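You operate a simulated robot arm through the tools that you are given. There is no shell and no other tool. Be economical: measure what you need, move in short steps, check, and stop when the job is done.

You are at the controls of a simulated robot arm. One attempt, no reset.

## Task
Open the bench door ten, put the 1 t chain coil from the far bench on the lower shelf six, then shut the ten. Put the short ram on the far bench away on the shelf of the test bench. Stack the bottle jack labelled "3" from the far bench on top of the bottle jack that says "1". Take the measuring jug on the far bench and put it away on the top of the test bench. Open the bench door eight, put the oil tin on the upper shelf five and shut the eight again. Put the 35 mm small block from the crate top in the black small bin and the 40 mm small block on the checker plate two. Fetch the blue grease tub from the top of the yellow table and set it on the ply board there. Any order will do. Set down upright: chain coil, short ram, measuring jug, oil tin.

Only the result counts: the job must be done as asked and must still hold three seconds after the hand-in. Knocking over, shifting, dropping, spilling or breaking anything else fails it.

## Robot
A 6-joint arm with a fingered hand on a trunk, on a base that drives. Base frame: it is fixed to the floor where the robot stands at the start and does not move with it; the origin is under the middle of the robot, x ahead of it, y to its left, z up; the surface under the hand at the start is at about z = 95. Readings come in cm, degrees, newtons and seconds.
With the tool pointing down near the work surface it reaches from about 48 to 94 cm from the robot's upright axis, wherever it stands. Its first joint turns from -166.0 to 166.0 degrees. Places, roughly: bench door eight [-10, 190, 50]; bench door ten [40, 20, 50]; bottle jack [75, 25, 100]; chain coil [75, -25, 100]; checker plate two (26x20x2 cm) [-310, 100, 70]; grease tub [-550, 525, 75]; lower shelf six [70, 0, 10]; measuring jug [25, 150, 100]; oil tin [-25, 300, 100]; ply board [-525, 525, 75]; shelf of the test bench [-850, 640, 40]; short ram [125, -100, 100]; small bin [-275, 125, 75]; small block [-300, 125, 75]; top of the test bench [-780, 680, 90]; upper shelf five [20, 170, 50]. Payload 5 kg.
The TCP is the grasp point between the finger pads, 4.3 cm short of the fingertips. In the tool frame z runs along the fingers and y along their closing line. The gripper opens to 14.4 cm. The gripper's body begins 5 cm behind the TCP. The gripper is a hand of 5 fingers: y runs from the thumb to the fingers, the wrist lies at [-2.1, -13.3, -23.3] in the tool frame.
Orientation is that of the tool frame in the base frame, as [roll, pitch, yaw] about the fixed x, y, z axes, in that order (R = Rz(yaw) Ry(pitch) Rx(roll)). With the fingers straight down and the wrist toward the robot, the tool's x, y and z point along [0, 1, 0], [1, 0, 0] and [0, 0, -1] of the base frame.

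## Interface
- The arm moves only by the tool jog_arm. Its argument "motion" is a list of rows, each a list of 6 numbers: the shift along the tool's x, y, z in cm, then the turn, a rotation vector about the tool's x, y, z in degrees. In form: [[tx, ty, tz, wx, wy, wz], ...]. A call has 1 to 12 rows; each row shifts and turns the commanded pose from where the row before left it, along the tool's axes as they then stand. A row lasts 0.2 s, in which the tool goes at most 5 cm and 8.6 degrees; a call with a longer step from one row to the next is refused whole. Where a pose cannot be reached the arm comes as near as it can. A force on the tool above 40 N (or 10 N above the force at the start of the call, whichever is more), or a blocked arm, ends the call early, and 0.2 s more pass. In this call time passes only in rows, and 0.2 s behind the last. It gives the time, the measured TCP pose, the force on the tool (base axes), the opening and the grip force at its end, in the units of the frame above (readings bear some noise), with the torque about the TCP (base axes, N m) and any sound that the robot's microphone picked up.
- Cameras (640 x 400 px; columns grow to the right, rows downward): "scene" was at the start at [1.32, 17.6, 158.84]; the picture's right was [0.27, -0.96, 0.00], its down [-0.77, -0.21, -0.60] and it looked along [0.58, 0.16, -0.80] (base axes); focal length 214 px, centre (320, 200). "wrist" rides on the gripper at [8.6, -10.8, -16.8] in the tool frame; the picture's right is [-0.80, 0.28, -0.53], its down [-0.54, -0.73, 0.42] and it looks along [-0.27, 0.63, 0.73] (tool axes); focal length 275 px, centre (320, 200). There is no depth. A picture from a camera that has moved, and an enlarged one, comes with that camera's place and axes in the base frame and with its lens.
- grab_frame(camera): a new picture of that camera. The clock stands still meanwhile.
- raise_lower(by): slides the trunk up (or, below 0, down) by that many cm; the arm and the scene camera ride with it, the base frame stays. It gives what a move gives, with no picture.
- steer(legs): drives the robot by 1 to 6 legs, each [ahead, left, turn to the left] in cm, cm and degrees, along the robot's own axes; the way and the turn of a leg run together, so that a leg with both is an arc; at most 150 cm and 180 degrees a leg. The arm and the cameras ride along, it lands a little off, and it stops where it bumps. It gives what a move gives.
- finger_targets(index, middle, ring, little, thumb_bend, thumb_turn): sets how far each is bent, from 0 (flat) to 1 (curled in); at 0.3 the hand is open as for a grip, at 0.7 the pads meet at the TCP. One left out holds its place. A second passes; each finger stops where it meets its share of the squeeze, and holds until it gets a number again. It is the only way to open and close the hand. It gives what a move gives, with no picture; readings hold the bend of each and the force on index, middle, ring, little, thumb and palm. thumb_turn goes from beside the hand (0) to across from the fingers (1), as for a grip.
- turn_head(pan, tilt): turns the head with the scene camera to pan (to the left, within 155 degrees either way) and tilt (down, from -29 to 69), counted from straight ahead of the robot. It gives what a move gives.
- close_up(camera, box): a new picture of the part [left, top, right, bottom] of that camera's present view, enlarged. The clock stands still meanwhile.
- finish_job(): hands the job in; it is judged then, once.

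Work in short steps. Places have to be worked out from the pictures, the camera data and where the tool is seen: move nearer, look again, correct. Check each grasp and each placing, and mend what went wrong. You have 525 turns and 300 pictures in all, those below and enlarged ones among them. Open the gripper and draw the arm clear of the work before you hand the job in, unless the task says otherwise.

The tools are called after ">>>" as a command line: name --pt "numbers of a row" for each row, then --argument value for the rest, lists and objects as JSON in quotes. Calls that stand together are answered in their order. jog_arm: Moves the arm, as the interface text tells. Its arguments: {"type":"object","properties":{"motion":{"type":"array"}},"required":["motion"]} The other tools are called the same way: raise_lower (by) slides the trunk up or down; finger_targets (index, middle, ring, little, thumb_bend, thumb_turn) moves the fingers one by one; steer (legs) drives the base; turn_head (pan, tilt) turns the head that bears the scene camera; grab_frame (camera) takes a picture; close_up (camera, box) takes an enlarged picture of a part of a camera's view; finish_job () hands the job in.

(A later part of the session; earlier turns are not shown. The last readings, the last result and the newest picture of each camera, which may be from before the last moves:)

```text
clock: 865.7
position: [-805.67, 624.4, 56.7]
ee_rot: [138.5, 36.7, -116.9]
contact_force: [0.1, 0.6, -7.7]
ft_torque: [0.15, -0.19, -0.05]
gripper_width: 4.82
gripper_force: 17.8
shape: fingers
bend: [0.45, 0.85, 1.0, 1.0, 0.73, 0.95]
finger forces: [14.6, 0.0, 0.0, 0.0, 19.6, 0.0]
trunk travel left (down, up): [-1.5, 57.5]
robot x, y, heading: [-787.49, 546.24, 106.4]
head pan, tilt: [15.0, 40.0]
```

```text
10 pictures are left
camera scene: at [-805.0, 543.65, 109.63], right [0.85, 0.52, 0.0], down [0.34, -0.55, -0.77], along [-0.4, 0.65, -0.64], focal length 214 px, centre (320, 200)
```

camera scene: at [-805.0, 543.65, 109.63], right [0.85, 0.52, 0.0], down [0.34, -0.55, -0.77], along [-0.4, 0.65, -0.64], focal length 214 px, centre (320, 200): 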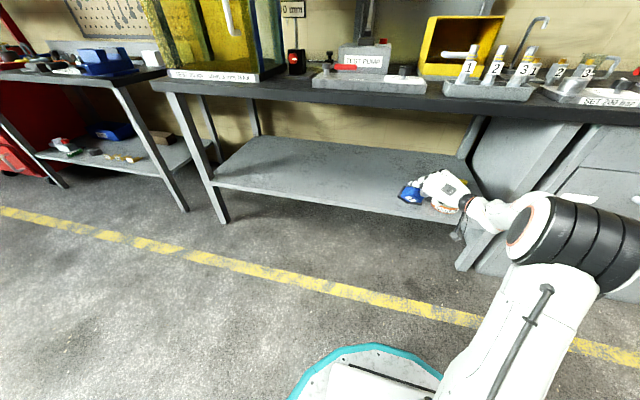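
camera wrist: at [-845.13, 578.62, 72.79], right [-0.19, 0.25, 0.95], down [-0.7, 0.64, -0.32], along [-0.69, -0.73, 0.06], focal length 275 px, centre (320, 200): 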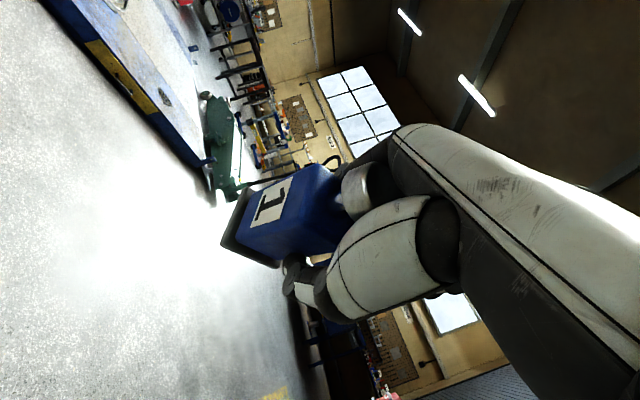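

The shelf is clear in the middle (front edge A≈843). I move the ram 32 cm left in front of it, then drive in 20 cm.

>>> jog_arm --pt "1.1 1.6 0.3 0 0 0" --pt "2.3 3.2 0.6 0 0 0" --pt "2.5 3.6 0.7 0 0 0" --pt "2.5 3.6 0.7 0 0 0" --pt "2.5 3.6 0.7 0 0 0" --pt "2.5 3.6 0.7 0 0 0" --pt "2.3 3.2 0.6 0 0 0" --pt "1.4 2.0 0.4 0 0 0" --pt "1.0 1.5 0.2 0 0 0"

>>> steer --legs '[[20, 0, 0]]'

>>> grab_frame --camera "scene"

```text
clock: 867.7
position: [-835.73, 614.62, 56.74]
ee_rot: [138.4, 36.7, -116.9]
contact_force: [0.0, 1.0, -8.0]
ft_torque: [0.1, -0.2, 0.04]
gripper_width: 4.78
gripper_force: 17.1
shape: fingers
bend: [0.45, 0.85, 1.0, 1.0, 0.73, 0.95]
finger forces: [14.4, 0.0, 0.0, 0.0, 19.6, 0.0]
trunk travel left (down, up): [-1.5, 57.5]
robot x, y, heading: [-787.43, 546.42, 106.7]
head pan, tilt: [15.0, 40.0]
```

```text
clock: 869.3
position: [-841.69, 632.94, 56.87]
ee_rot: [138.6, 36.7, -116.4]
contact_force: [-0.7, -0.4, -8.0]
ft_torque: [0.15, -0.26, 0.0]
gripper_width: 4.79
gripper_force: 16.8
shape: fingers
bend: [0.45, 0.85, 1.0, 1.0, 0.73, 0.95]
finger forces: [14.3, 0.1, 0.0, 0.0, 19.3, 0.0]
trunk travel left (down, up): [-1.5, 57.5]
robot x, y, heading: [-792.95, 565.0, 106.5]
head pan, tilt: [15.0, 40.0]
```

```text
9 pictures are left
camera scene: at [-810.53, 562.1, 109.62], right [0.85, 0.53, 0.0], down [0.34, -0.55, -0.77], along [-0.4, 0.65, -0.64], focal length 214 px, centre (320, 200)
```

scene: 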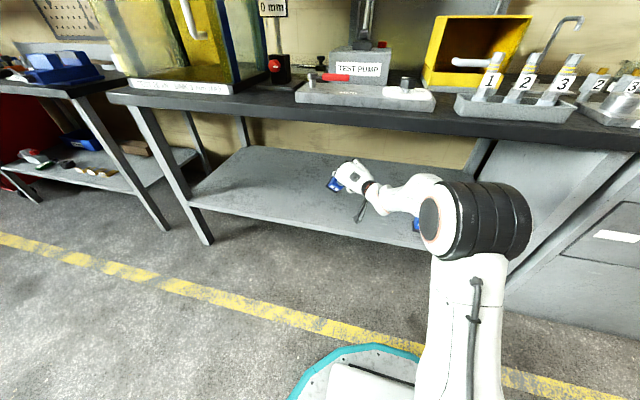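

The ram is over the shelf. One wrist view to check attitude and height.

>>> grab_frame --camera "wrist"

```text
8 pictures are left
camera wrist: at [-828.92, 615.2, 55.8], right [0.26, 0.19, 0.95], down [0.64, 0.7, -0.31], along [-0.72, 0.69, 0.05], focal length 275 px, centre (320, 200)
```

wrist: 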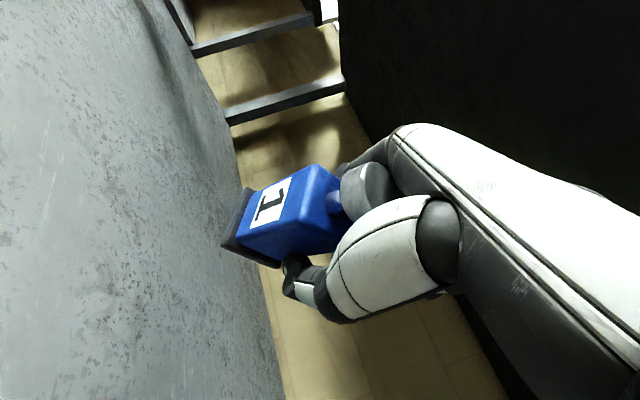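

Upright within a few degrees; bottom ≈49.5, shelf 40. I lower 7.5 cm, then in small steps to contact.

>>> jog_arm --pt "0.6 -0.53 0.6 0 0 0" --pt "1.2 -1.06 1.2 0 0 0" --pt "1.2 -1.06 1.2 0 0 0" --pt "0.9 -0.8 0.9 0 0 0" --pt "0.6 -0.53 0.6 0 0 0"

>>> jog_arm --pt "0.3 -0.27 0.3 0 0 0" --pt "0.3 -0.27 0.3 0 0 0"

>>> jog_arm --pt "0.3 -0.27 0.3 0 0 0" --pt "0.3 -0.27 0.3 0 0 0"

```text
clock: 870.5
position: [-841.91, 632.85, 49.14]
ee_rot: [138.5, 36.7, -116.7]
contact_force: [-0.4, 0.1, -7.3]
ft_torque: [0.13, -0.25, 0.01]
gripper_width: 4.8
gripper_force: 16.7
shape: fingers
bend: [0.45, 0.85, 1.0, 1.0, 0.73, 0.95]
finger forces: [14.3, 0.0, 0.0, 0.1, 19.3, 0.0]
trunk travel left (down, up): [-1.5, 57.5]
robot x, y, heading: [-792.99, 564.79, 106.9]
head pan, tilt: [15.0, 40.0]
```

```text
clock: 871.1
position: [-841.61, 632.92, 48.23]
ee_rot: [138.5, 36.7, -116.6]
contact_force: [0.2, 0.0, -8.0]
ft_torque: [0.14, -0.21, 0.02]
gripper_width: 4.77
gripper_force: 17.0
shape: fingers
bend: [0.45, 0.85, 1.0, 1.0, 0.73, 0.95]
finger forces: [14.2, 0.0, 0.0, 0.1, 19.3, 0.1]
trunk travel left (down, up): [-1.5, 57.5]
robot x, y, heading: [-793.01, 564.74, 106.6]
head pan, tilt: [15.0, 40.0]
```

```text
clock: 871.7
position: [-841.72, 632.91, 47.27]
ee_rot: [138.5, 36.8, -116.7]
contact_force: [0.4, 0.4, -7.8]
ft_torque: [0.12, -0.27, 0.01]
gripper_width: 4.76
gripper_force: 16.9
shape: fingers
bend: [0.45, 0.85, 1.0, 1.0, 0.73, 0.95]
finger forces: [14.2, 0.0, 0.0, 0.0, 19.3, 0.0]
trunk travel left (down, up): [-1.5, 57.5]
robot x, y, heading: [-792.83, 565.07, 106.7]
head pan, tilt: [15.0, 40.0]
```

No contact yet; I continue down in half-centimetre steps.

>>> jog_arm --pt "0.3 -0.27 0.3 0 0 0" --pt "0.3 -0.27 0.3 0 0 0"

>>> jog_arm --pt "0.25 -0.22 0.25 0 0 0" --pt "0.25 -0.22 0.25 0 0 0"

>>> grab_frame --camera "wrist"

```text
clock: 872.3
position: [-841.77, 632.92, 46.23]
ee_rot: [138.6, 36.8, -116.7]
contact_force: [0.2, -0.1, -8.2]
ft_torque: [0.15, -0.23, 0.0]
gripper_width: 4.78
gripper_force: 16.8
shape: fingers
bend: [0.45, 0.85, 1.0, 1.0, 0.73, 0.95]
finger forces: [14.4, 0.0, 0.0, 0.0, 19.2, 0.0]
trunk travel left (down, up): [-1.5, 57.5]
robot x, y, heading: [-793.1, 564.96, 106.6]
head pan, tilt: [15.0, 40.0]
```

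```text
clock: 872.9
position: [-841.59, 632.98, 45.94]
ee_rot: [138.0, 36.9, -116.9]
contact_force: [2.6, -3.6, 10.8]
ft_torque: [-0.17, 0.22, 0.1]
gripper_width: 4.8
gripper_force: 20.2
shape: fingers
bend: [0.44, 0.85, 1.0, 1.0, 0.74, 0.96]
finger forces: [21.5, 0.0, 0.0, 0.0, 18.8, 0.1]
trunk travel left (down, up): [-1.5, 57.5]
robot x, y, heading: [-793.08, 564.95, 106.7]
head pan, tilt: [15.0, 40.0]
```

```text
7 pictures are left
camera wrist: at [-828.99, 615.23, 44.8], right [0.26, 0.19, 0.95], down [0.64, 0.7, -0.31], along [-0.72, 0.69, 0.06], focal length 275 px, centre (320, 200)
```

wrist: 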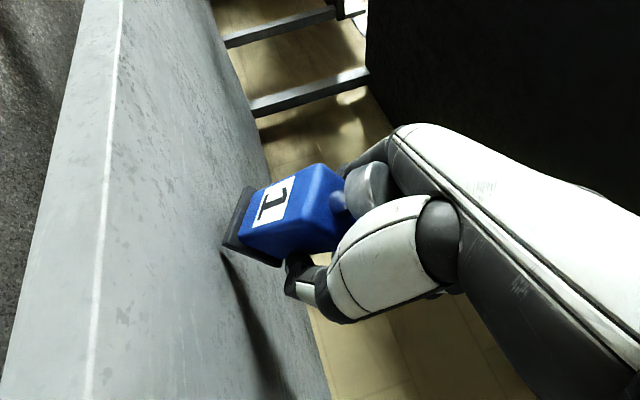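

The base is flat on the shelf. I open the three curled fingers first while thumb and index still hold, then release those.

>>> finger_targets --middle 0.3 --ring 0.3 --little 0.3

>>> finger_targets --index 0.4 --thumb_bend 0.68

>>> finger_targets --index 0.3 --thumb_bend 0.5

>>> grab_frame --camera "wrist"

```text
clock: 873.9
position: [-841.65, 632.78, 45.73]
ee_rot: [138.0, 36.9, -116.9]
contact_force: [4.0, -2.7, 19.2]
ft_torque: [-0.16, 0.55, 0.07]
gripper_width: 4.83
gripper_force: 21.5
shape: fingers
bend: [0.43, 0.3, 0.3, 0.3, 0.74, 0.96]
finger forces: [25.8, 0.0, 0.0, 0.0, 17.9, 0.0]
trunk travel left (down, up): [-1.5, 57.5]
robot x, y, heading: [-792.99, 565.28, 106.6]
head pan, tilt: [15.0, 40.0]
```

```text
clock: 874.9
position: [-841.74, 632.9, 45.51]
ee_rot: [138.5, 36.6, -116.6]
contact_force: [0.5, 0.1, -2.1]
ft_torque: [0.09, 0.07, -0.06]
gripper_width: 6.56
gripper_force: 0.2
shape: fingers
bend: [0.4, 0.3, 0.3, 0.3, 0.68, 0.96]
finger forces: [0.1, 0.0, 0.0, 0.0, 1.1, 0.1]
trunk travel left (down, up): [-1.5, 57.5]
robot x, y, heading: [-793.16, 565.18, 106.6]
head pan, tilt: [15.0, 40.0]
```

```text
clock: 875.9
position: [-841.71, 632.86, 45.62]
ee_rot: [138.4, 36.8, -116.8]
contact_force: [0.3, -0.5, 0.0]
ft_torque: [0.02, -0.01, 0.01]
gripper_width: 11.44
gripper_force: 0.1
shape: fingers
bend: [0.3, 0.3, 0.3, 0.3, 0.5, 0.96]
finger forces: [0.0, 0.0, 0.0, 0.0, 0.0, 0.0]
trunk travel left (down, up): [-1.5, 57.5]
robot x, y, heading: [-793.11, 564.85, 106.8]
head pan, tilt: [15.0, 40.0]
```

```text
6 pictures are left
camera wrist: at [-828.96, 615.15, 44.55], right [0.26, 0.19, 0.95], down [0.64, 0.7, -0.31], along [-0.72, 0.69, 0.06], focal length 275 px, centre (320, 200)
```

wrist: 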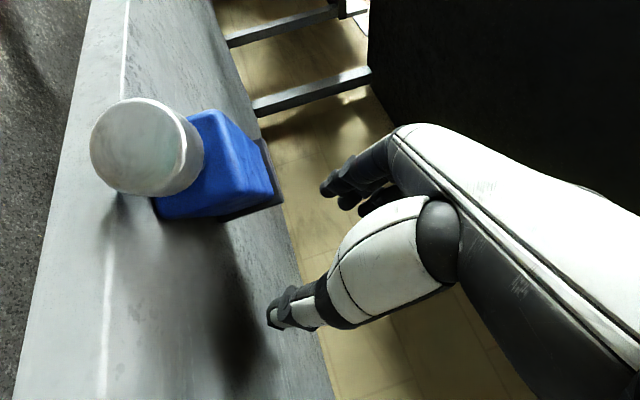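

The ram tipped over toward me when released. It lies with its cap end near the shelf front. I lift the hand clear, back off, and look.

>>> jog_arm --pt "-1 0.9 -1 0 0 0" --pt "-2 1.8 -2 0 0 0" --pt "-2 1.8 -2 0 0 0" --pt "-2 1.8 -2 0 0 0"

>>> steer --legs '[[-24, 0, 0]]'

>>> close_up --camera "scene" --box '[250, 110, 470, 260]'

```text
clock: 876.9
position: [-841.91, 632.91, 57.07]
ee_rot: [138.4, 36.7, -116.8]
contact_force: [0.3, -0.1, -1.8]
ft_torque: [0.05, 0.08, 0.01]
gripper_width: 11.45
gripper_force: 0.0
shape: fingers
bend: [0.3, 0.3, 0.3, 0.3, 0.5, 0.96]
finger forces: [0.0, 0.0, 0.1, 0.0, 0.0, 0.0]
trunk travel left (down, up): [-1.5, 57.5]
robot x, y, heading: [-792.79, 565.46, 106.8]
head pan, tilt: [15.0, 40.0]
```

```text
clock: 878.7
position: [-835.2, 609.94, 57.2]
ee_rot: [138.5, 36.8, -116.6]
contact_force: [-0.5, -0.3, -0.8]
ft_torque: [0.0, 0.02, -0.02]
gripper_width: 11.47
gripper_force: 0.0
shape: fingers
bend: [0.3, 0.3, 0.3, 0.3, 0.5, 0.96]
finger forces: [0.0, 0.0, 0.0, 0.0, 0.0, 0.0]
trunk travel left (down, up): [-1.5, 57.5]
robot x, y, heading: [-786.13, 541.89, 107.0]
head pan, tilt: [15.0, 40.0]
```

```text
2.67 times, centred on (360, 185) of scene
camera zoom: at [-803.57, 539.08, 109.63], right [0.85, 0.53, 0.0], down [0.34, -0.55, -0.77], along [-0.4, 0.65, -0.64], focal length 572 px, centre (213, 240)
```

zoom: 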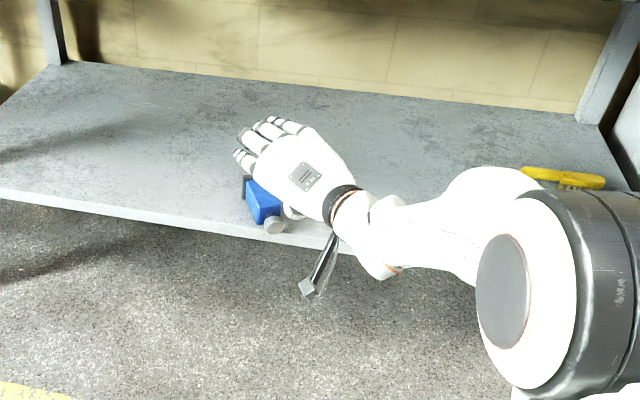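

The ram lies cap at (-838.5,617.5), base (-848.5,624). I'll pinch its cap from both sides and lift, letting it swing upright. First I reorient the hand (heading 145°, 30° tilt, level) and preshape.

>>> finger_targets --index 0.5 --middle 0.5 --ring 0.5 --little 0.3 --thumb_bend 0.5 --thumb_turn 1

>>> jog_arm --pt "0 0 -1 -2.9 0.17 -6.9" --pt "0 0 -1 -2.9 0.17 -6.9" --pt "0 0 0 -2.9 0.17 -6.9" --pt "0 0 0 -2.9 0.17 -6.9" --pt "0 0 0 -2.9 0.17 -6.9" --pt "0 0 0 -2.9 0.17 -6.9" --pt "0 0 0 -2.9 0.17 -6.9" --pt "0 0 0 -2.9 0.17 -6.9"

```text
clock: 879.7
position: [-835.1, 609.84, 57.25]
ee_rot: [138.4, 36.8, -116.4]
contact_force: [0.2, 0.6, -0.2]
ft_torque: [0.02, -0.01, -0.02]
gripper_width: 7.82
gripper_force: 0.0
shape: fingers
bend: [0.5, 0.5, 0.5, 0.3, 0.5, 1.0]
finger forces: [0.0, 0.0, 0.0, 0.0, 0.1, 0.0]
trunk travel left (down, up): [-1.5, 57.5]
robot x, y, heading: [-786.54, 542.15, 107.0]
head pan, tilt: [15.0, 40.0]
```

```text
clock: 881.5
position: [-834.27, 608.56, 58.34]
ee_rot: [-179.9, 60.0, -34.8]
contact_force: [0.0, 0.1, 1.1]
ft_torque: [0.0, 0.03, 0.0]
gripper_width: 7.85
gripper_force: 0.1
shape: fingers
bend: [0.5, 0.5, 0.5, 0.3, 0.5, 1.0]
finger forces: [0.0, 0.0, 0.1, 0.0, 0.0, 0.1]
trunk travel left (down, up): [-1.5, 57.5]
robot x, y, heading: [-785.8, 541.89, 106.7]
head pan, tilt: [15.0, 40.0]
```

Orientation is exact. I approach 60 % of the way and take a wrist view.

>>> jog_arm --pt "1.6 -1.0 2.4 0 0 0" --pt "1.6 -1.0 2.4 0 0 0" --pt "1.6 -1.0 2.4 0 0 0"

>>> grab_frame --camera "wrist"

```text
clock: 882.3
position: [-835.66, 613.12, 50.55]
ee_rot: [-179.8, 60.1, -34.8]
contact_force: [0.6, 1.1, 1.4]
ft_torque: [-0.04, -0.04, -0.02]
gripper_width: 7.82
gripper_force: 0.0
shape: fingers
bend: [0.5, 0.5, 0.5, 0.3, 0.5, 1.0]
finger forces: [0.0, 0.0, 0.0, 0.1, 0.1, 0.0]
trunk travel left (down, up): [-1.5, 57.5]
robot x, y, heading: [-786.15, 542.02, 106.7]
head pan, tilt: [15.0, 40.0]
```

```text
4 pictures are left
camera wrist: at [-813.95, 611.21, 51.34], right [-0.11, -0.27, 0.96], down [-0.11, 0.96, 0.26], along [-0.99, -0.07, -0.13], focal length 275 px, centre (320, 200)
```

wrist: 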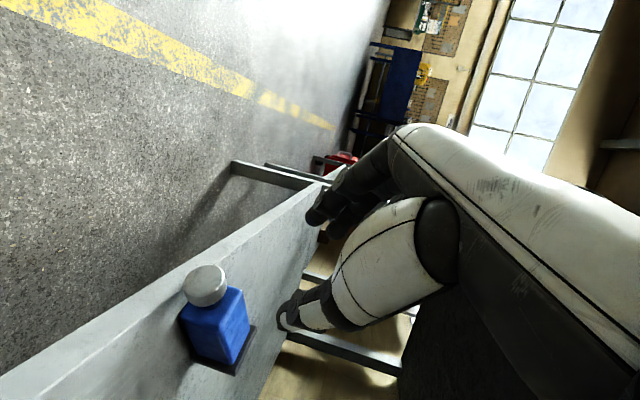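

The cap is at (5.9,−4.4,7.0) in the tool frame. I shift right first, then descend so that it lies between thumb and index/middle tips, and pinch.

>>> jog_arm --pt "0 -2.2 0 0 0 0" --pt "0 -2.2 0 0 0 0" --pt "1.4 0 1.3 0 0 0" --pt "1.4 0 1.3 0 0 0" --pt "1.3 0 1.4 0 0 0"

>>> finger_targets --index 0.8 --middle 0.8 --ring 0.45 --thumb_bend 0.75

```text
clock: 883.5
position: [-834.17, 617.67, 45.07]
ee_rot: [-179.8, 60.1, -34.8]
contact_force: [-0.3, -0.1, 1.4]
ft_torque: [-0.03, -0.07, -0.05]
gripper_width: 7.84
gripper_force: 0.0
shape: fingers
bend: [0.5, 0.5, 0.5, 0.3, 0.5, 1.0]
finger forces: [0.1, 0.1, 0.0, 0.0, 0.0, 0.0]
trunk travel left (down, up): [-1.5, 57.5]
robot x, y, heading: [-785.99, 541.84, 106.9]
head pan, tilt: [15.0, 40.0]
```

```text
clock: 884.5
position: [-834.26, 617.66, 45.05]
ee_rot: [179.8, 60.0, -35.0]
contact_force: [0.2, -0.1, -0.4]
ft_torque: [0.05, -0.01, -0.02]
gripper_width: 0.11
gripper_force: 0.1
shape: fingers
bend: [0.73, 0.79, 0.45, 0.3, 0.72, 1.0]
finger forces: [0.0, 0.0, 0.0, 0.1, 0.1, 0.0]
trunk travel left (down, up): [-1.5, 57.5]
robot x, y, heading: [-786.02, 541.98, 107.0]
head pan, tilt: [15.0, 40.0]
```

Nothing between the tips. The head-camera estimate put the cap ~2.5 cm further; I open, move forward 2.5 and left 1, and pinch again.

>>> finger_targets --index 0.45 --middle 0.45 --thumb_bend 0.45

>>> jog_arm --pt "-0.6 0.6 1.1 0 0 0" --pt "-0.6 0.5 1.1 0 0 0"

>>> finger_targets --index 0.8 --middle 0.8 --thumb_bend 0.75

```text
clock: 885.5
position: [-834.15, 617.64, 45.05]
ee_rot: [179.9, 60.0, -34.9]
contact_force: [-0.1, -0.6, 0.1]
ft_torque: [0.02, 0.01, -0.01]
gripper_width: 9.58
gripper_force: 0.0
shape: fingers
bend: [0.45, 0.45, 0.45, 0.3, 0.45, 0.99]
finger forces: [0.0, 0.0, 0.1, 0.0, 0.1, 0.0]
trunk travel left (down, up): [-1.5, 57.5]
robot x, y, heading: [-785.74, 542.39, 106.7]
head pan, tilt: [15.0, 40.0]
```

```text
clock: 886.1
position: [-837.02, 618.33, 44.92]
ee_rot: [179.9, 59.9, -35.0]
contact_force: [0.4, 0.0, -0.5]
ft_torque: [0.01, -0.01, 0.04]
gripper_width: 9.6
gripper_force: 0.0
shape: fingers
bend: [0.45, 0.45, 0.45, 0.3, 0.45, 0.99]
finger forces: [0.0, 0.0, 0.0, 0.0, 0.0, 0.0]
trunk travel left (down, up): [-1.5, 57.5]
robot x, y, heading: [-785.97, 542.28, 107.0]
head pan, tilt: [15.0, 40.0]
```

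```text
clock: 887.1
position: [-836.95, 618.22, 45.04]
ee_rot: [-179.9, 60.0, -34.8]
contact_force: [0.6, 0.1, 0.1]
ft_torque: [-0.04, 0.03, 0.01]
gripper_width: 0.09
gripper_force: 0.0
shape: fingers
bend: [0.73, 0.79, 0.45, 0.3, 0.72, 1.0]
finger forces: [0.1, 0.1, 0.0, 0.1, 0.0, 0.1]
trunk travel left (down, up): [-1.5, 57.5]
robot x, y, heading: [-786.11, 542.07, 107.0]
head pan, tilt: [15.0, 40.0]
```

Still missing. I open and take a wrist picture to see where the cap really is.

>>> finger_targets --index 0.4 --middle 0.4 --thumb_bend 0.4

>>> grab_frame --camera "wrist"

```text
clock: 888.1
position: [-836.97, 618.2, 44.97]
ee_rot: [179.8, 60.1, -35.1]
contact_force: [0.8, 0.2, 0.3]
ft_torque: [-0.01, 0.01, -0.03]
gripper_width: 11.37
gripper_force: 0.1
shape: fingers
bend: [0.4, 0.4, 0.45, 0.3, 0.4, 0.99]
finger forces: [0.0, 0.0, 0.0, 0.1, 0.0, 0.1]
trunk travel left (down, up): [-1.5, 57.5]
robot x, y, heading: [-786.21, 541.91, 107.0]
head pan, tilt: [15.0, 40.0]
```

```text
3 pictures are left
camera wrist: at [-815.27, 616.34, 45.8], right [-0.11, -0.27, 0.96], down [-0.11, 0.96, 0.26], along [-0.99, -0.07, -0.13], focal length 275 px, centre (320, 200)
```

wrist: 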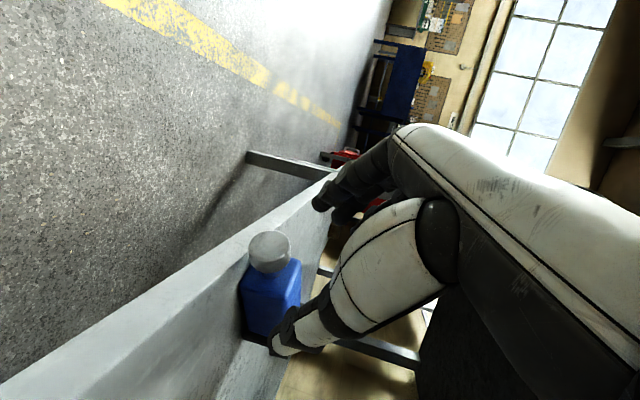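

Triangulating: cap ≈(-838,619.9,40.1), lower than the tips reached. I raise, tilt the hand to 70° down, and come at the cap from above.

>>> jog_arm --pt "-1.7 0 -1 0 0 0" --pt "-1.7 0 -1 0 0 0" --pt "0 0 0 0 8 0" --pt "0 0 0 0 8 0" --pt "0 0 0 0 8 0" --pt "0 0 0 0 8 0" --pt "0 0 0 0 8 0"

```text
clock: 889.7
position: [-831.33, 609.93, 46.21]
ee_rot: [180.0, 19.8, -35.0]
contact_force: [0.7, -1.2, -0.2]
ft_torque: [0.04, 0.04, -0.03]
gripper_width: 11.39
gripper_force: 0.0
shape: fingers
bend: [0.4, 0.4, 0.45, 0.3, 0.4, 0.99]
finger forces: [0.1, 0.1, 0.0, 0.0, 0.1, 0.0]
out of reach, approached as far as the arm can: row 4, 5, 6, 7
trunk travel left (down, up): [-1.5, 57.5]
robot x, y, heading: [-786.14, 542.08, 106.9]
head pan, tilt: [15.0, 40.0]
```

The reach was short. I raise 5 cm, drive 11 cm closer, then move above the cap and down.

>>> jog_arm --pt "-0.9 0 -2.3 0 0 0" --pt "-0.9 0 -2.3 0 0 0"

>>> steer --legs '[[11, 0, 0]]'

```text
clock: 890.3
position: [-831.14, 609.38, 50.77]
ee_rot: [179.9, 20.0, -34.9]
contact_force: [-0.1, 0.0, -0.8]
ft_torque: [0.01, -0.01, 0.0]
gripper_width: 11.4
gripper_force: 0.1
shape: fingers
bend: [0.4, 0.4, 0.45, 0.3, 0.4, 0.99]
finger forces: [0.0, 0.0, 0.0, 0.1, 0.1, 0.0]
out of reach, approached as far as the arm can: row 2
trunk travel left (down, up): [-1.5, 57.5]
robot x, y, heading: [-785.96, 541.93, 106.8]
head pan, tilt: [15.0, 40.0]
```

```text
clock: 891.5
position: [-834.42, 619.65, 50.78]
ee_rot: [179.9, 20.0, -34.8]
contact_force: [0.1, 0.0, -0.3]
ft_torque: [-0.01, -0.02, -0.02]
gripper_width: 11.39
gripper_force: 0.0
shape: fingers
bend: [0.4, 0.4, 0.45, 0.3, 0.4, 0.99]
finger forces: [0.1, 0.0, 0.0, 0.1, 0.1, 0.1]
trunk travel left (down, up): [-1.5, 57.5]
robot x, y, heading: [-789.31, 552.52, 106.9]
head pan, tilt: [15.0, 40.0]
```

I shift 1.9 left, descend in stages while closing, then pinch the cap.

>>> jog_arm --pt "0 1.9 1 0 0 0" --pt "0 0 2 0 0 0" --pt "0 0 1.5 0 0 0"

>>> finger_targets --index 0.55 --middle 0.55 --ring 0.42 --thumb_bend 0.55

>>> jog_arm --pt "0 0 1.2 0 0 0" --pt "0 0 1.0 0 0 0" --pt "0 0 0.8 0 0 0"

>>> finger_targets --index 0.8 --middle 0.8 --thumb_bend 0.78

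```text
clock: 892.3
position: [-836.72, 619.34, 46.63]
ee_rot: [-179.9, 20.1, -34.9]
contact_force: [0.4, 0.7, 0.9]
ft_torque: [-0.02, 0.01, -0.04]
gripper_width: 11.38
gripper_force: 0.1
shape: fingers
bend: [0.4, 0.4, 0.45, 0.3, 0.4, 0.99]
finger forces: [0.0, 0.0, 0.1, 0.0, 0.0, 0.0]
out of reach, approached as far as the arm can: row 1, 3
trunk travel left (down, up): [-1.5, 57.5]
robot x, y, heading: [-789.37, 552.56, 107.3]
head pan, tilt: [15.0, 40.0]
```

```text
clock: 893.3
position: [-836.88, 619.24, 46.72]
ee_rot: [-180.0, 20.0, -34.9]
contact_force: [-0.5, -0.4, 0.6]
ft_torque: [0.02, 0.02, 0.03]
gripper_width: 6.08
gripper_force: 0.0
shape: fingers
bend: [0.55, 0.55, 0.42, 0.3, 0.55, 1.0]
finger forces: [0.1, 0.0, 0.0, 0.0, 0.0, 0.0]
trunk travel left (down, up): [-1.5, 57.5]
robot x, y, heading: [-789.06, 552.72, 107.0]
head pan, tilt: [15.0, 40.0]
```

```text
clock: 894.1
position: [-837.37, 619.32, 43.53]
ee_rot: [-180.0, 19.9, -34.8]
contact_force: [0.4, 0.9, 0.7]
ft_torque: [0.01, 0.0, -0.03]
gripper_width: 6.1
gripper_force: 0.0
shape: fingers
bend: [0.55, 0.55, 0.42, 0.3, 0.55, 1.0]
finger forces: [0.0, 0.0, 0.0, 0.0, 0.0, 0.0]
out of reach, approached as far as the arm can: row 1
trunk travel left (down, up): [-1.5, 57.5]
robot x, y, heading: [-789.24, 552.27, 106.9]
head pan, tilt: [15.0, 40.0]
```

```text
clock: 895.1
position: [-837.29, 619.52, 43.81]
ee_rot: [-179.9, 20.1, -34.8]
contact_force: [0.8, -0.7, 3.9]
ft_torque: [0.0, 0.02, -0.02]
gripper_width: 0.12
gripper_force: 14.4
shape: fingers
bend: [0.75, 0.63, 0.42, 0.3, 0.71, 1.0]
finger forces: [0.0, 9.7, 0.1, 0.0, 17.8, 0.0]
trunk travel left (down, up): [-1.5, 57.5]
robot x, y, heading: [-788.8, 552.23, 106.8]
head pan, tilt: [15.0, 40.0]
```

Middle finger and thumb have the cap. I firm the pinch and lift slowly 4 cm.

>>> finger_targets --middle 1 --thumb_bend 1

>>> jog_arm --pt "-0.17 0 -0.47 0 0 0" --pt "-0.34 0 -0.94 0 0 0" --pt "-0.5 0 -1.4 0 0 0" --pt "-0.34 0 -0.94 0 0 0"

```text
clock: 896.1
position: [-837.39, 619.39, 43.85]
ee_rot: [-179.9, 20.1, -34.7]
contact_force: [-0.5, 2.9, 6.0]
ft_torque: [0.18, 0.11, -0.09]
gripper_width: 0.13
gripper_force: 18.4
shape: fingers
bend: [0.79, 0.61, 0.42, 0.3, 0.73, 1.0]
finger forces: [0.0, 11.5, 0.0, 0.0, 25.1, 0.0]
trunk travel left (down, up): [-1.5, 57.5]
robot x, y, heading: [-789.22, 552.53, 107.1]
head pan, tilt: [15.0, 40.0]
```

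```text
clock: 897.1
position: [-836.85, 618.92, 47.42]
ee_rot: [-179.9, 20.0, -34.8]
contact_force: [-0.2, 0.4, 0.5]
ft_torque: [0.0, -0.01, 0.03]
gripper_width: 0.04
gripper_force: 0.1
shape: fingers
bend: [0.8, 0.71, 0.42, 0.3, 0.75, 1.0]
finger forces: [0.0, 0.0, 0.0, 0.0, 0.0, 0.1]
out of reach, approached as far as the arm can: row 2, 4
trunk travel left (down, up): [-1.5, 57.5]
robot x, y, heading: [-789.03, 552.23, 107.3]
head pan, tilt: [15.0, 40.0]
```

The rounded cap slips. I'll use the proven way instead: grip the body from above with full squeeze. I open, rise, drive 9 cm closer and move above the body (-843,624).

>>> finger_targets --index 0.45 --middle 0.45 --ring 0.45 --little 0.45 --thumb_bend 0.45

>>> jog_arm --pt "-0.7 0 -1.9 0 0 0" --pt "-0.7 0 -1.9 0 0 0"

>>> steer --legs '[[10, 0, 0]]'

>>> jog_arm --pt "0.3 1.6 0 0 0 0" --pt "0.3 1.6 0 0 0 0"

```text
clock: 898.1
position: [-837.04, 618.96, 47.54]
ee_rot: [-180.0, 20.1, -34.8]
contact_force: [-0.1, -0.6, -0.1]
ft_torque: [-0.02, 0.02, -0.02]
gripper_width: 9.59
gripper_force: 0.2
shape: fingers
bend: [0.45, 0.45, 0.45, 0.45, 0.45, 0.99]
finger forces: [0.1, 0.0, 0.0, 0.1, 0.0, 0.1]
trunk travel left (down, up): [-1.5, 57.5]
robot x, y, heading: [-789.24, 552.43, 107.1]
head pan, tilt: [15.0, 40.0]
```

```text
clock: 898.7
position: [-836.73, 618.31, 51.21]
ee_rot: [-180.0, 20.0, -34.9]
contact_force: [-0.2, 0.6, 0.5]
ft_torque: [0.0, 0.0, 0.01]
gripper_width: 9.58
gripper_force: 0.0
shape: fingers
bend: [0.45, 0.45, 0.45, 0.45, 0.45, 0.99]
finger forces: [0.0, 0.0, 0.0, 0.1, 0.0, 0.0]
out of reach, approached as far as the arm can: row 2
trunk travel left (down, up): [-1.5, 57.5]
robot x, y, heading: [-789.23, 552.51, 107.2]
head pan, tilt: [15.0, 40.0]
```

```text
clock: 899.8
position: [-839.52, 627.72, 51.28]
ee_rot: [-179.9, 20.0, -34.8]
contact_force: [0.4, -0.6, -0.3]
ft_torque: [0.0, 0.04, -0.01]
gripper_width: 9.61
gripper_force: 0.0
shape: fingers
bend: [0.45, 0.45, 0.45, 0.45, 0.45, 0.99]
finger forces: [0.1, 0.0, 0.1, 0.1, 0.0, 0.0]
trunk travel left (down, up): [-1.5, 57.5]
robot x, y, heading: [-791.84, 561.55, 107.1]
head pan, tilt: [15.0, 40.0]
```

```text
clock: 900.4
position: [-841.76, 626.23, 51.2]
ee_rot: [-179.9, 19.8, -34.6]
contact_force: [0.8, 0.6, 0.5]
ft_torque: [-0.04, 0.0, 0.02]
gripper_width: 9.58
gripper_force: 0.1
shape: fingers
bend: [0.45, 0.45, 0.45, 0.45, 0.45, 0.99]
finger forces: [0.1, 0.0, 0.1, 0.0, 0.1, 0.0]
out of reach, approached as far as the arm can: row 1, 2
trunk travel left (down, up): [-1.5, 57.5]
robot x, y, heading: [-791.72, 561.81, 106.9]
head pan, tilt: [15.0, 40.0]
```

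I use one wrist picture to align over the body.

>>> grab_frame --camera "wrist"

```text
2 pictures are left
camera wrist: at [-824.23, 627.31, 63.97], right [-0.63, 0.09, 0.77], down [-0.13, 0.97, -0.21], along [-0.77, -0.23, -0.6], focal length 275 px, centre (320, 200)
```

wrist: 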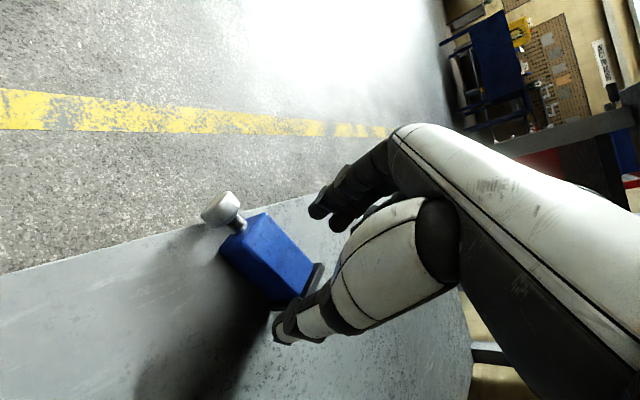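

Very clear: body centre (-842.9,625.4), cap overhanging the shelf edge, axis heading 146° – matching the hand. I side-step 1.5 cm left and descend over the body.

>>> steer --legs '[[0, 1.5, 0]]'

>>> jog_arm --pt "1.0 0 2.4 0 0 0" --pt "0.8 0 2.0 0 0 0" --pt "0.5 0 1.2 0 0 0"

>>> finger_targets --index 1 --middle 1 --ring 1 --little 1 --thumb_bend 1

```text
clock: 901.2
position: [-843.18, 625.75, 51.16]
ee_rot: [-180.0, 19.7, -34.7]
contact_force: [-0.5, 0.1, 0.5]
ft_torque: [-0.02, 0.03, 0.01]
gripper_width: 9.6
gripper_force: 0.1
shape: fingers
bend: [0.45, 0.45, 0.45, 0.45, 0.45, 0.99]
finger forces: [0.0, 0.0, 0.0, 0.1, 0.0, 0.0]
trunk travel left (down, up): [-1.5, 57.5]
robot x, y, heading: [-793.61, 561.26, 107.0]
head pan, tilt: [15.0, 40.0]
```

```text
clock: 902.0
position: [-843.6, 626.59, 45.35]
ee_rot: [179.9, 19.7, -34.5]
contact_force: [-0.8, -1.4, 1.3]
ft_torque: [-0.01, -0.02, 0.02]
gripper_width: 9.58
gripper_force: 0.0
shape: fingers
bend: [0.45, 0.45, 0.45, 0.45, 0.45, 0.99]
finger forces: [0.0, 0.1, 0.0, 0.1, 0.1, 0.0]
out of reach, approached as far as the arm can: row 1, 2
trunk travel left (down, up): [-1.5, 57.5]
robot x, y, heading: [-793.67, 561.48, 107.1]
head pan, tilt: [15.0, 40.0]
```

```text
clock: 903.0
position: [-843.5, 626.56, 45.42]
ee_rot: [179.8, 19.7, -34.6]
contact_force: [-1.5, 0.4, -0.5]
ft_torque: [0.02, 0.05, -0.04]
gripper_width: 5.31
gripper_force: 20.1
shape: fingers
bend: [0.58, 0.61, 1.0, 1.0, 0.59, 1.0]
finger forces: [10.2, 10.3, 0.0, 0.0, 20.0, 0.1]
trunk travel left (down, up): [-1.5, 57.5]
robot x, y, heading: [-793.44, 561.49, 107.2]
head pan, tilt: [15.0, 40.0]
```

Index, middle and thumb hold the body near its cap end (20 N). I lift; the heavier base end should swing down, bringing it upright.

>>> jog_arm --pt "-0.17 0 -0.47 0 0 0" --pt "-0.34 0 -0.94 0 0 0" --pt "-0.5 0 -1.4 0 0 0" --pt "-0.6 0 -1.6 0 0 0" --pt "-0.6 0 -1.6 0 0 0" --pt "-0.5 0 -1.4 0 0 0" --pt "-0.34 0 -0.94 0 0 0"

```text
clock: 904.6
position: [-842.79, 625.74, 53.95]
ee_rot: [-179.9, 19.8, -34.7]
contact_force: [-0.4, -0.5, -8.3]
ft_torque: [-0.04, -0.04, -0.01]
gripper_width: 5.3
gripper_force: 19.0
shape: fingers
bend: [0.58, 0.61, 1.0, 1.0, 0.59, 1.0]
finger forces: [9.8, 9.5, 0.1, 0.0, 19.4, 0.0]
out of reach, approached as far as the arm can: row 5
trunk travel left (down, up): [-1.5, 57.5]
robot x, y, heading: [-793.44, 561.17, 107.1]
head pan, tilt: [15.0, 40.0]
```

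The ram is lifted, balanced at its centre. I carry it 8 cm further in, set it down again, and regrip nearer the cap so I can swing it up about its base edge.

>>> steer --legs '[[8, 0, 0]]'

>>> jog_arm --pt "0.3 0 0.9 0 0 0" --pt "0.6 0 1.6 0 0 0" --pt "0.6 0 1.6 0 0 0" --pt "0.6 0 1.6 0 0 0" --pt "0.4 0 1.2 0 0 0" --pt "0.3 0 0.7 0 0 0"

```text
clock: 905.6
position: [-845.28, 633.25, 53.95]
ee_rot: [-179.8, 19.8, -34.5]
contact_force: [0.1, 0.5, -7.6]
ft_torque: [0.0, -0.03, 0.02]
gripper_width: 5.27
gripper_force: 19.1
shape: fingers
bend: [0.58, 0.61, 1.0, 1.0, 0.59, 1.0]
finger forces: [9.8, 9.4, 0.1, 0.0, 19.4, 0.0]
trunk travel left (down, up): [-1.5, 57.5]
robot x, y, heading: [-795.6, 568.7, 107.0]
head pan, tilt: [15.0, 40.0]
```

```text
clock: 907.0
position: [-845.02, 633.17, 45.7]
ee_rot: [-179.8, 19.9, -34.4]
contact_force: [-0.5, 0.3, -8.3]
ft_torque: [-0.01, -0.01, 0.0]
gripper_width: 5.32
gripper_force: 19.1
shape: fingers
bend: [0.58, 0.61, 1.0, 1.0, 0.59, 1.0]
finger forces: [9.9, 9.3, 0.1, 0.1, 19.4, 0.0]
trunk travel left (down, up): [-1.5, 57.5]
robot x, y, heading: [-796.12, 568.55, 106.8]
head pan, tilt: [15.0, 40.0]
```

I lower the last bit, open, shift 2.3 cm toward the cap end, and regrip.

>>> jog_arm --pt "0.12 0 0.35 0 0 0"

>>> finger_targets --index 0.48 --middle 0.48 --ring 0.48 --little 0.4 --thumb_bend 0.48

>>> jog_arm --pt "1.1 0 -0.4 0 0 0" --pt "1.1 0 -0.4 0 0 0"

>>> finger_targets --index 0.6 --middle 0.85 --ring 0.85 --thumb_bend 0.85

```text
clock: 907.4
position: [-845.11, 633.2, 45.27]
ee_rot: [-179.9, 19.9, -34.6]
contact_force: [0.9, -1.9, 0.2]
ft_torque: [-0.04, -0.01, 0.0]
gripper_width: 5.31
gripper_force: 20.3
shape: fingers
bend: [0.58, 0.61, 1.0, 1.0, 0.59, 1.0]
finger forces: [10.7, 10.0, 0.1, 0.1, 19.7, 0.0]
trunk travel left (down, up): [-1.5, 57.5]
robot x, y, heading: [-795.89, 568.86, 107.0]
head pan, tilt: [15.0, 40.0]
```

```text
clock: 908.4
position: [-845.1, 633.2, 45.28]
ee_rot: [-179.9, 20.0, -34.6]
contact_force: [-0.1, 0.9, -0.2]
ft_torque: [0.03, 0.02, -0.01]
gripper_width: 8.48
gripper_force: 0.1
shape: fingers
bend: [0.48, 0.48, 0.48, 0.4, 0.48, 1.0]
finger forces: [0.1, 0.0, 0.0, 0.0, 0.0, 0.1]
trunk travel left (down, up): [-1.5, 57.5]
robot x, y, heading: [-795.78, 568.93, 107.2]
head pan, tilt: [15.0, 40.0]
```

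```text
clock: 909.0
position: [-843.31, 631.96, 45.31]
ee_rot: [-179.9, 19.8, -34.6]
contact_force: [0.1, -0.6, 0.3]
ft_torque: [0.03, -0.01, 0.03]
gripper_width: 8.49
gripper_force: 0.0
shape: fingers
bend: [0.48, 0.48, 0.48, 0.4, 0.48, 1.0]
finger forces: [0.0, 0.1, 0.0, 0.1, 0.1, 0.0]
trunk travel left (down, up): [-1.5, 57.5]
robot x, y, heading: [-796.15, 568.88, 107.0]
head pan, tilt: [15.0, 40.0]
```

```text
clock: 910.0
position: [-843.25, 631.93, 45.29]
ee_rot: [-179.9, 19.8, -34.6]
contact_force: [0.8, -2.2, -0.6]
ft_torque: [-0.09, 0.06, 0.16]
gripper_width: 5.33
gripper_force: 15.5
shape: fingers
bend: [0.57, 0.59, 0.85, 0.4, 0.6, 1.0]
finger forces: [4.6, 11.2, 0.0, 0.1, 14.8, 0.0]
trunk travel left (down, up): [-1.5, 57.5]
robot x, y, heading: [-795.58, 568.79, 107.0]
head pan, tilt: [15.0, 40.0]
```

Held 2.3 cm nearer the cap. I start the swing-up arc (first ~40°).

>>> jog_arm --pt "-0.95 0 -0.9 0 0 0" --pt "-1.09 0 -0.73 0 0 0" --pt "-1.2 0 -0.53 0 0 0" --pt "-1.27 0 -0.32 0 0 0"

```text
clock: 911.0
position: [-846.22, 633.53, 48.99]
ee_rot: [-179.9, 19.7, -34.6]
contact_force: [0.2, 0.0, -6.8]
ft_torque: [-0.12, -0.13, 0.0]
gripper_width: 5.26
gripper_force: 12.3
shape: fingers
bend: [0.55, 0.61, 0.85, 0.4, 0.62, 1.0]
finger forces: [6.3, 6.3, 0.1, 0.0, 11.8, 0.0]
trunk travel left (down, up): [-1.5, 57.5]
robot x, y, heading: [-795.85, 568.71, 106.9]
head pan, tilt: [15.0, 40.0]
```

It's held rigidly (CoM 2.6 cm toward the base). I lift 5 cm more and relax the pinch slightly so the base swings down.

>>> jog_arm --pt "-0.34 0 -0.94 0 0 0" --pt "-0.6 0 -1.6 0 0 0" --pt "-0.6 0 -1.6 0 0 0" --pt "-0.34 0 -0.94 0 0 0"

>>> finger_targets --thumb_bend 0.61 --index 0.55 --middle 0.6

```text
clock: 912.0
position: [-845.64, 633.01, 54.26]
ee_rot: [-179.8, 19.9, -34.5]
contact_force: [-0.3, -0.2, -7.5]
ft_torque: [-0.09, -0.08, -0.06]
gripper_width: 5.27
gripper_force: 12.4
shape: fingers
bend: [0.55, 0.61, 0.85, 0.4, 0.62, 1.0]
finger forces: [6.2, 6.5, 0.0, 0.0, 11.6, 0.0]
out of reach, approached as far as the arm can: row 2, 3
trunk travel left (down, up): [-1.5, 57.5]
robot x, y, heading: [-795.97, 569.03, 107.0]
head pan, tilt: [15.0, 40.0]
```

```text
clock: 913.0
position: [-845.6, 633.0, 54.37]
ee_rot: [-179.8, 19.9, -34.6]
contact_force: [-0.5, 0.2, -0.3]
ft_torque: [-0.02, -0.02, 0.0]
gripper_width: 5.01
gripper_force: 0.0
shape: fingers
bend: [0.55, 0.6, 0.85, 0.4, 0.61, 1.0]
finger forces: [0.0, 0.0, 0.0, 0.1, 0.0, 0.0]
trunk travel left (down, up): [-1.5, 57.5]
robot x, y, heading: [-795.66, 569.0, 107.2]
head pan, tilt: [15.0, 40.0]
```

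The grip let go. I check with a picture how the ram landed.

>>> close_up --camera "scene" --box '[280, 120, 420, 230]'

```text
3.64 times, centred on (350, 175) of scene
camera zoom: at [-813.28, 565.76, 109.63], right [0.85, 0.53, 0.0], down [0.34, -0.54, -0.77], along [-0.41, 0.65, -0.64], focal length 780 px, centre (211, 291)
```

zoom: 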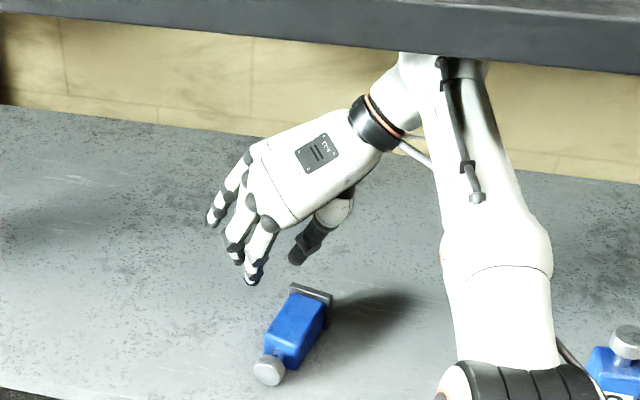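

The ram lies flat on the shelf again: cap (-842.9,626.1), base (-844,640). I'll use the full proven sequence: firm grasp from straight above, carry out, turn it upright in the open, and set it back. First reorient over it.

>>> finger_targets --index 0.45 --middle 0.45 --ring 0.45 --little 0.45 --thumb_bend 0.45

>>> jog_arm --pt "0 0 0 0 6.7 0" --pt "0 0 0 0 6.7 0" --pt "0 0 0 0 6.6 0" --pt "0 0 0 0 0 7.3" --pt "0 0 0 0 0 7.3" --pt "0 0 0 0 0 7.3" --pt "0 0 0 0 0 7.3" --pt "0 0 0 0 0 7.3" --pt "0 0 0 0 0 7.3" --pt "0 0 0 0 0 7.2"

```text
clock: 914.0
position: [-845.6, 633.09, 54.32]
ee_rot: [-179.8, 19.9, -34.6]
contact_force: [0.3, 0.0, -0.1]
ft_torque: [0.0, -0.01, 0.0]
gripper_width: 9.59
gripper_force: 0.0
shape: fingers
bend: [0.45, 0.45, 0.45, 0.45, 0.45, 0.99]
finger forces: [0.0, 0.0, 0.0, 0.0, 0.1, 0.0]
trunk travel left (down, up): [-1.5, 57.5]
robot x, y, heading: [-795.56, 568.88, 106.7]
head pan, tilt: [15.0, 40.0]
```

```text
clock: 916.2
position: [-845.41, 638.98, 53.65]
ee_rot: [177.7, 2.0, -85.8]
contact_force: [0.6, 1.7, 0.4]
ft_torque: [0.02, 0.01, -0.03]
gripper_width: 9.61
gripper_force: 0.2
shape: fingers
bend: [0.45, 0.45, 0.45, 0.45, 0.45, 0.99]
finger forces: [0.0, 0.0, 0.0, 0.0, 0.0, 0.1]
out of reach, approached as far as the arm can: row 1, 2, 3, 4, 5, 6, 7, 8, 9, 10
trunk travel left (down, up): [-1.5, 57.5]
robot x, y, heading: [-795.56, 568.99, 107.0]
head pan, tilt: [15.0, 40.0]
```

A 6 cm base step back puts the hand exactly over the body. Then I descend in stages and squeeze fully.

>>> steer --legs '[[-6, 0, 0]]'

>>> jog_arm --pt "0 0 3 0 0 0" --pt "0 0 3 0 0 0" --pt "0 0 1.8 0 0 0"

>>> finger_targets --index 0.53 --middle 0.53 --ring 0.53 --little 0.53 --thumb_bend 0.53

>>> jog_arm --pt "0 0 0.9 0 0 0" --pt "0 0 0.8 0 0 0" --pt "0 0 0.5 0 0 0"

>>> finger_targets --index 1 --middle 1 --ring 1 --little 1 --thumb_bend 1

```text
clock: 917.2
position: [-843.68, 633.29, 53.79]
ee_rot: [177.5, 2.0, -85.6]
contact_force: [-1.4, -0.4, 1.3]
ft_torque: [-0.01, -0.02, 0.01]
gripper_width: 9.61
gripper_force: 0.1
shape: fingers
bend: [0.45, 0.45, 0.45, 0.45, 0.45, 0.99]
finger forces: [0.0, 0.1, 0.0, 0.0, 0.0, 0.1]
trunk travel left (down, up): [-1.5, 57.5]
robot x, y, heading: [-794.01, 563.33, 106.9]
head pan, tilt: [15.0, 40.0]
```

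```text
clock: 918.0
position: [-844.21, 634.24, 46.13]
ee_rot: [177.8, 1.9, -85.5]
contact_force: [-0.1, 0.8, 0.4]
ft_torque: [0.04, 0.01, 0.01]
gripper_width: 9.6
gripper_force: 0.1
shape: fingers
bend: [0.45, 0.45, 0.45, 0.45, 0.45, 0.99]
finger forces: [0.0, 0.0, 0.0, 0.1, 0.1, 0.0]
out of reach, approached as far as the arm can: row 2
trunk travel left (down, up): [-1.5, 57.5]
robot x, y, heading: [-793.8, 563.0, 107.2]
head pan, tilt: [15.0, 40.0]
```

```text
clock: 919.0
position: [-844.15, 634.31, 46.17]
ee_rot: [177.7, 1.9, -85.5]
contact_force: [0.9, 0.9, -0.3]
ft_torque: [0.01, 0.01, -0.02]
gripper_width: 6.8
gripper_force: 0.0
shape: fingers
bend: [0.53, 0.53, 0.53, 0.53, 0.53, 1.0]
finger forces: [0.0, 0.0, 0.0, 0.0, 0.1, 0.0]
trunk travel left (down, up): [-1.5, 57.5]
robot x, y, heading: [-794.08, 563.0, 107.2]
head pan, tilt: [15.0, 40.0]
```

```text
clock: 919.8
position: [-844.65, 634.34, 43.76]
ee_rot: [177.6, 1.9, -85.5]
contact_force: [-0.3, 0.9, 0.1]
ft_torque: [0.06, -0.02, 0.0]
gripper_width: 6.81
gripper_force: 0.1
shape: fingers
bend: [0.53, 0.53, 0.53, 0.53, 0.53, 1.0]
finger forces: [0.0, 0.0, 0.0, 0.0, 0.0, 0.0]
trunk travel left (down, up): [-1.5, 57.5]
robot x, y, heading: [-794.0, 563.74, 107.1]
head pan, tilt: [15.0, 40.0]
```

```text
clock: 920.8
position: [-844.52, 634.36, 43.77]
ee_rot: [177.7, 1.9, -85.5]
contact_force: [0.4, 4.3, 3.9]
ft_torque: [-0.17, -0.26, 0.16]
gripper_width: 5.14
gripper_force: 39.5
shape: fingers
bend: [0.71, 0.71, 0.71, 0.72, 0.56, 0.96]
finger forces: [15.0, 8.4, 7.7, 9.0, 39.0, 0.0]
trunk travel left (down, up): [-1.5, 57.5]
robot x, y, heading: [-793.88, 563.1, 107.2]
head pan, tilt: [15.0, 40.0]
```

All fingers grip the body evenly with 40 N. I lift 7 cm, back out of the shelf, and raise the trunk.

>>> jog_arm --pt "0 0 -0.5 0 0 0" --pt "0 0 -1.2 0 0 0" --pt "0 0 -1.8 0 0 0" --pt "0 0 -1.8 0 0 0" --pt "0 0 -1.2 0 0 0"

>>> steer --legs '[[-40, 0, 0]]'

>>> raise_lower --by 40

```text
clock: 922.0
position: [-844.09, 633.92, 50.24]
ee_rot: [177.7, 1.9, -85.5]
contact_force: [0.3, 0.2, -8.2]
ft_torque: [0.02, 0.13, -0.03]
gripper_width: 5.15
gripper_force: 38.3
shape: fingers
bend: [0.71, 0.71, 0.71, 0.72, 0.56, 0.96]
finger forces: [14.0, 7.9, 7.2, 8.7, 38.9, 0.1]
trunk travel left (down, up): [-1.5, 57.5]
robot x, y, heading: [-794.31, 563.44, 107.3]
head pan, tilt: [15.0, 40.0]
```

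```text
clock: 924.5
position: [-831.52, 596.6, 50.15]
ee_rot: [177.7, 1.9, -86.5]
contact_force: [0.4, 0.9, -8.2]
ft_torque: [-0.02, 0.11, -0.03]
gripper_width: 5.15
gripper_force: 38.5
shape: fingers
bend: [0.71, 0.71, 0.71, 0.72, 0.56, 0.96]
finger forces: [14.1, 7.7, 7.2, 8.8, 38.8, 0.0]
trunk travel left (down, up): [-1.5, 57.5]
robot x, y, heading: [-782.59, 524.94, 106.1]
head pan, tilt: [15.0, 40.0]
```

```text
clock: 928.3
position: [-831.62, 596.88, 90.13]
ee_rot: [177.6, 2.0, -86.4]
contact_force: [0.3, 0.4, -8.5]
ft_torque: [-0.01, 0.11, 0.06]
gripper_width: 5.16
gripper_force: 38.2
shape: fingers
bend: [0.71, 0.71, 0.71, 0.72, 0.56, 0.96]
finger forces: [14.0, 7.8, 7.2, 8.7, 38.7, 0.0]
trunk travel left (down, up): [-41.5, 17.5]
robot x, y, heading: [-782.67, 525.58, 106.1]
head pan, tilt: [15.0, 40.0]
```

Solid hold. Now the uprighting sequence: spin +54°, tilt −72°, then roll +90°, all gently in open space.

>>> jog_arm --pt "0 0 0 0 0 2" --pt "0 0 0 0 0 4" --pt "0 0 0 0 0 6" --pt "0 0 0 0 0 6" --pt "0 0 0 0 0 6" --pt "0 0 0 0 0 6" --pt "0 0 0 0 0 6" --pt "0 0 0 0 0 6" --pt "0 0 0 0 0 6" --pt "0 0 0 0 0 4" --pt "0 0 0 0 0 2"

>>> jog_arm --pt "0 0 0 -2 0 0" --pt "0 0 0 -4 0 0" --pt "0 0 0 -6 0 0" --pt "0 0 0 -7 0 0" --pt "0 0 0 -7 0 0" --pt "0 0 0 -7 0 0" --pt "0 0 0 -7 0 0" --pt "0 0 0 -7 0 0" --pt "0 0 0 -7 0 0" --pt "0 0 0 -7 0 0" --pt "0 0 0 -6 0 0" --pt "0 0 0 -4 0 0"

```text
clock: 930.7
position: [-832.7, 602.55, 90.02]
ee_rot: [176.4, -0.9, -137.7]
contact_force: [0.2, 0.4, -9.2]
ft_torque: [0.07, 0.08, -0.02]
gripper_width: 5.12
gripper_force: 37.8
shape: fingers
bend: [0.71, 0.71, 0.71, 0.72, 0.56, 0.96]
finger forces: [13.2, 8.3, 7.4, 8.5, 38.5, 0.1]
out of reach, approached as far as the arm can: row 2, 3, 4, 5, 6, 7, 8, 9, 10
trunk travel left (down, up): [-41.5, 17.5]
robot x, y, heading: [-782.64, 525.09, 106.0]
head pan, tilt: [15.0, 40.0]
```

```text
clock: 933.3
position: [-832.96, 601.32, 89.78]
ee_rot: [115.0, -2.4, -137.8]
contact_force: [0.8, 0.4, -7.7]
ft_torque: [-0.14, -0.16, 0.02]
gripper_width: 5.17
gripper_force: 37.2
shape: fingers
bend: [0.71, 0.72, 0.71, 0.72, 0.56, 0.96]
finger forces: [11.1, 8.1, 7.1, 7.7, 40.8, 0.0]
out of reach, approached as far as the arm can: row 1, 5, 6
trunk travel left (down, up): [-41.5, 17.5]
robot x, y, heading: [-782.65, 524.9, 106.2]
head pan, tilt: [15.0, 40.0]
```

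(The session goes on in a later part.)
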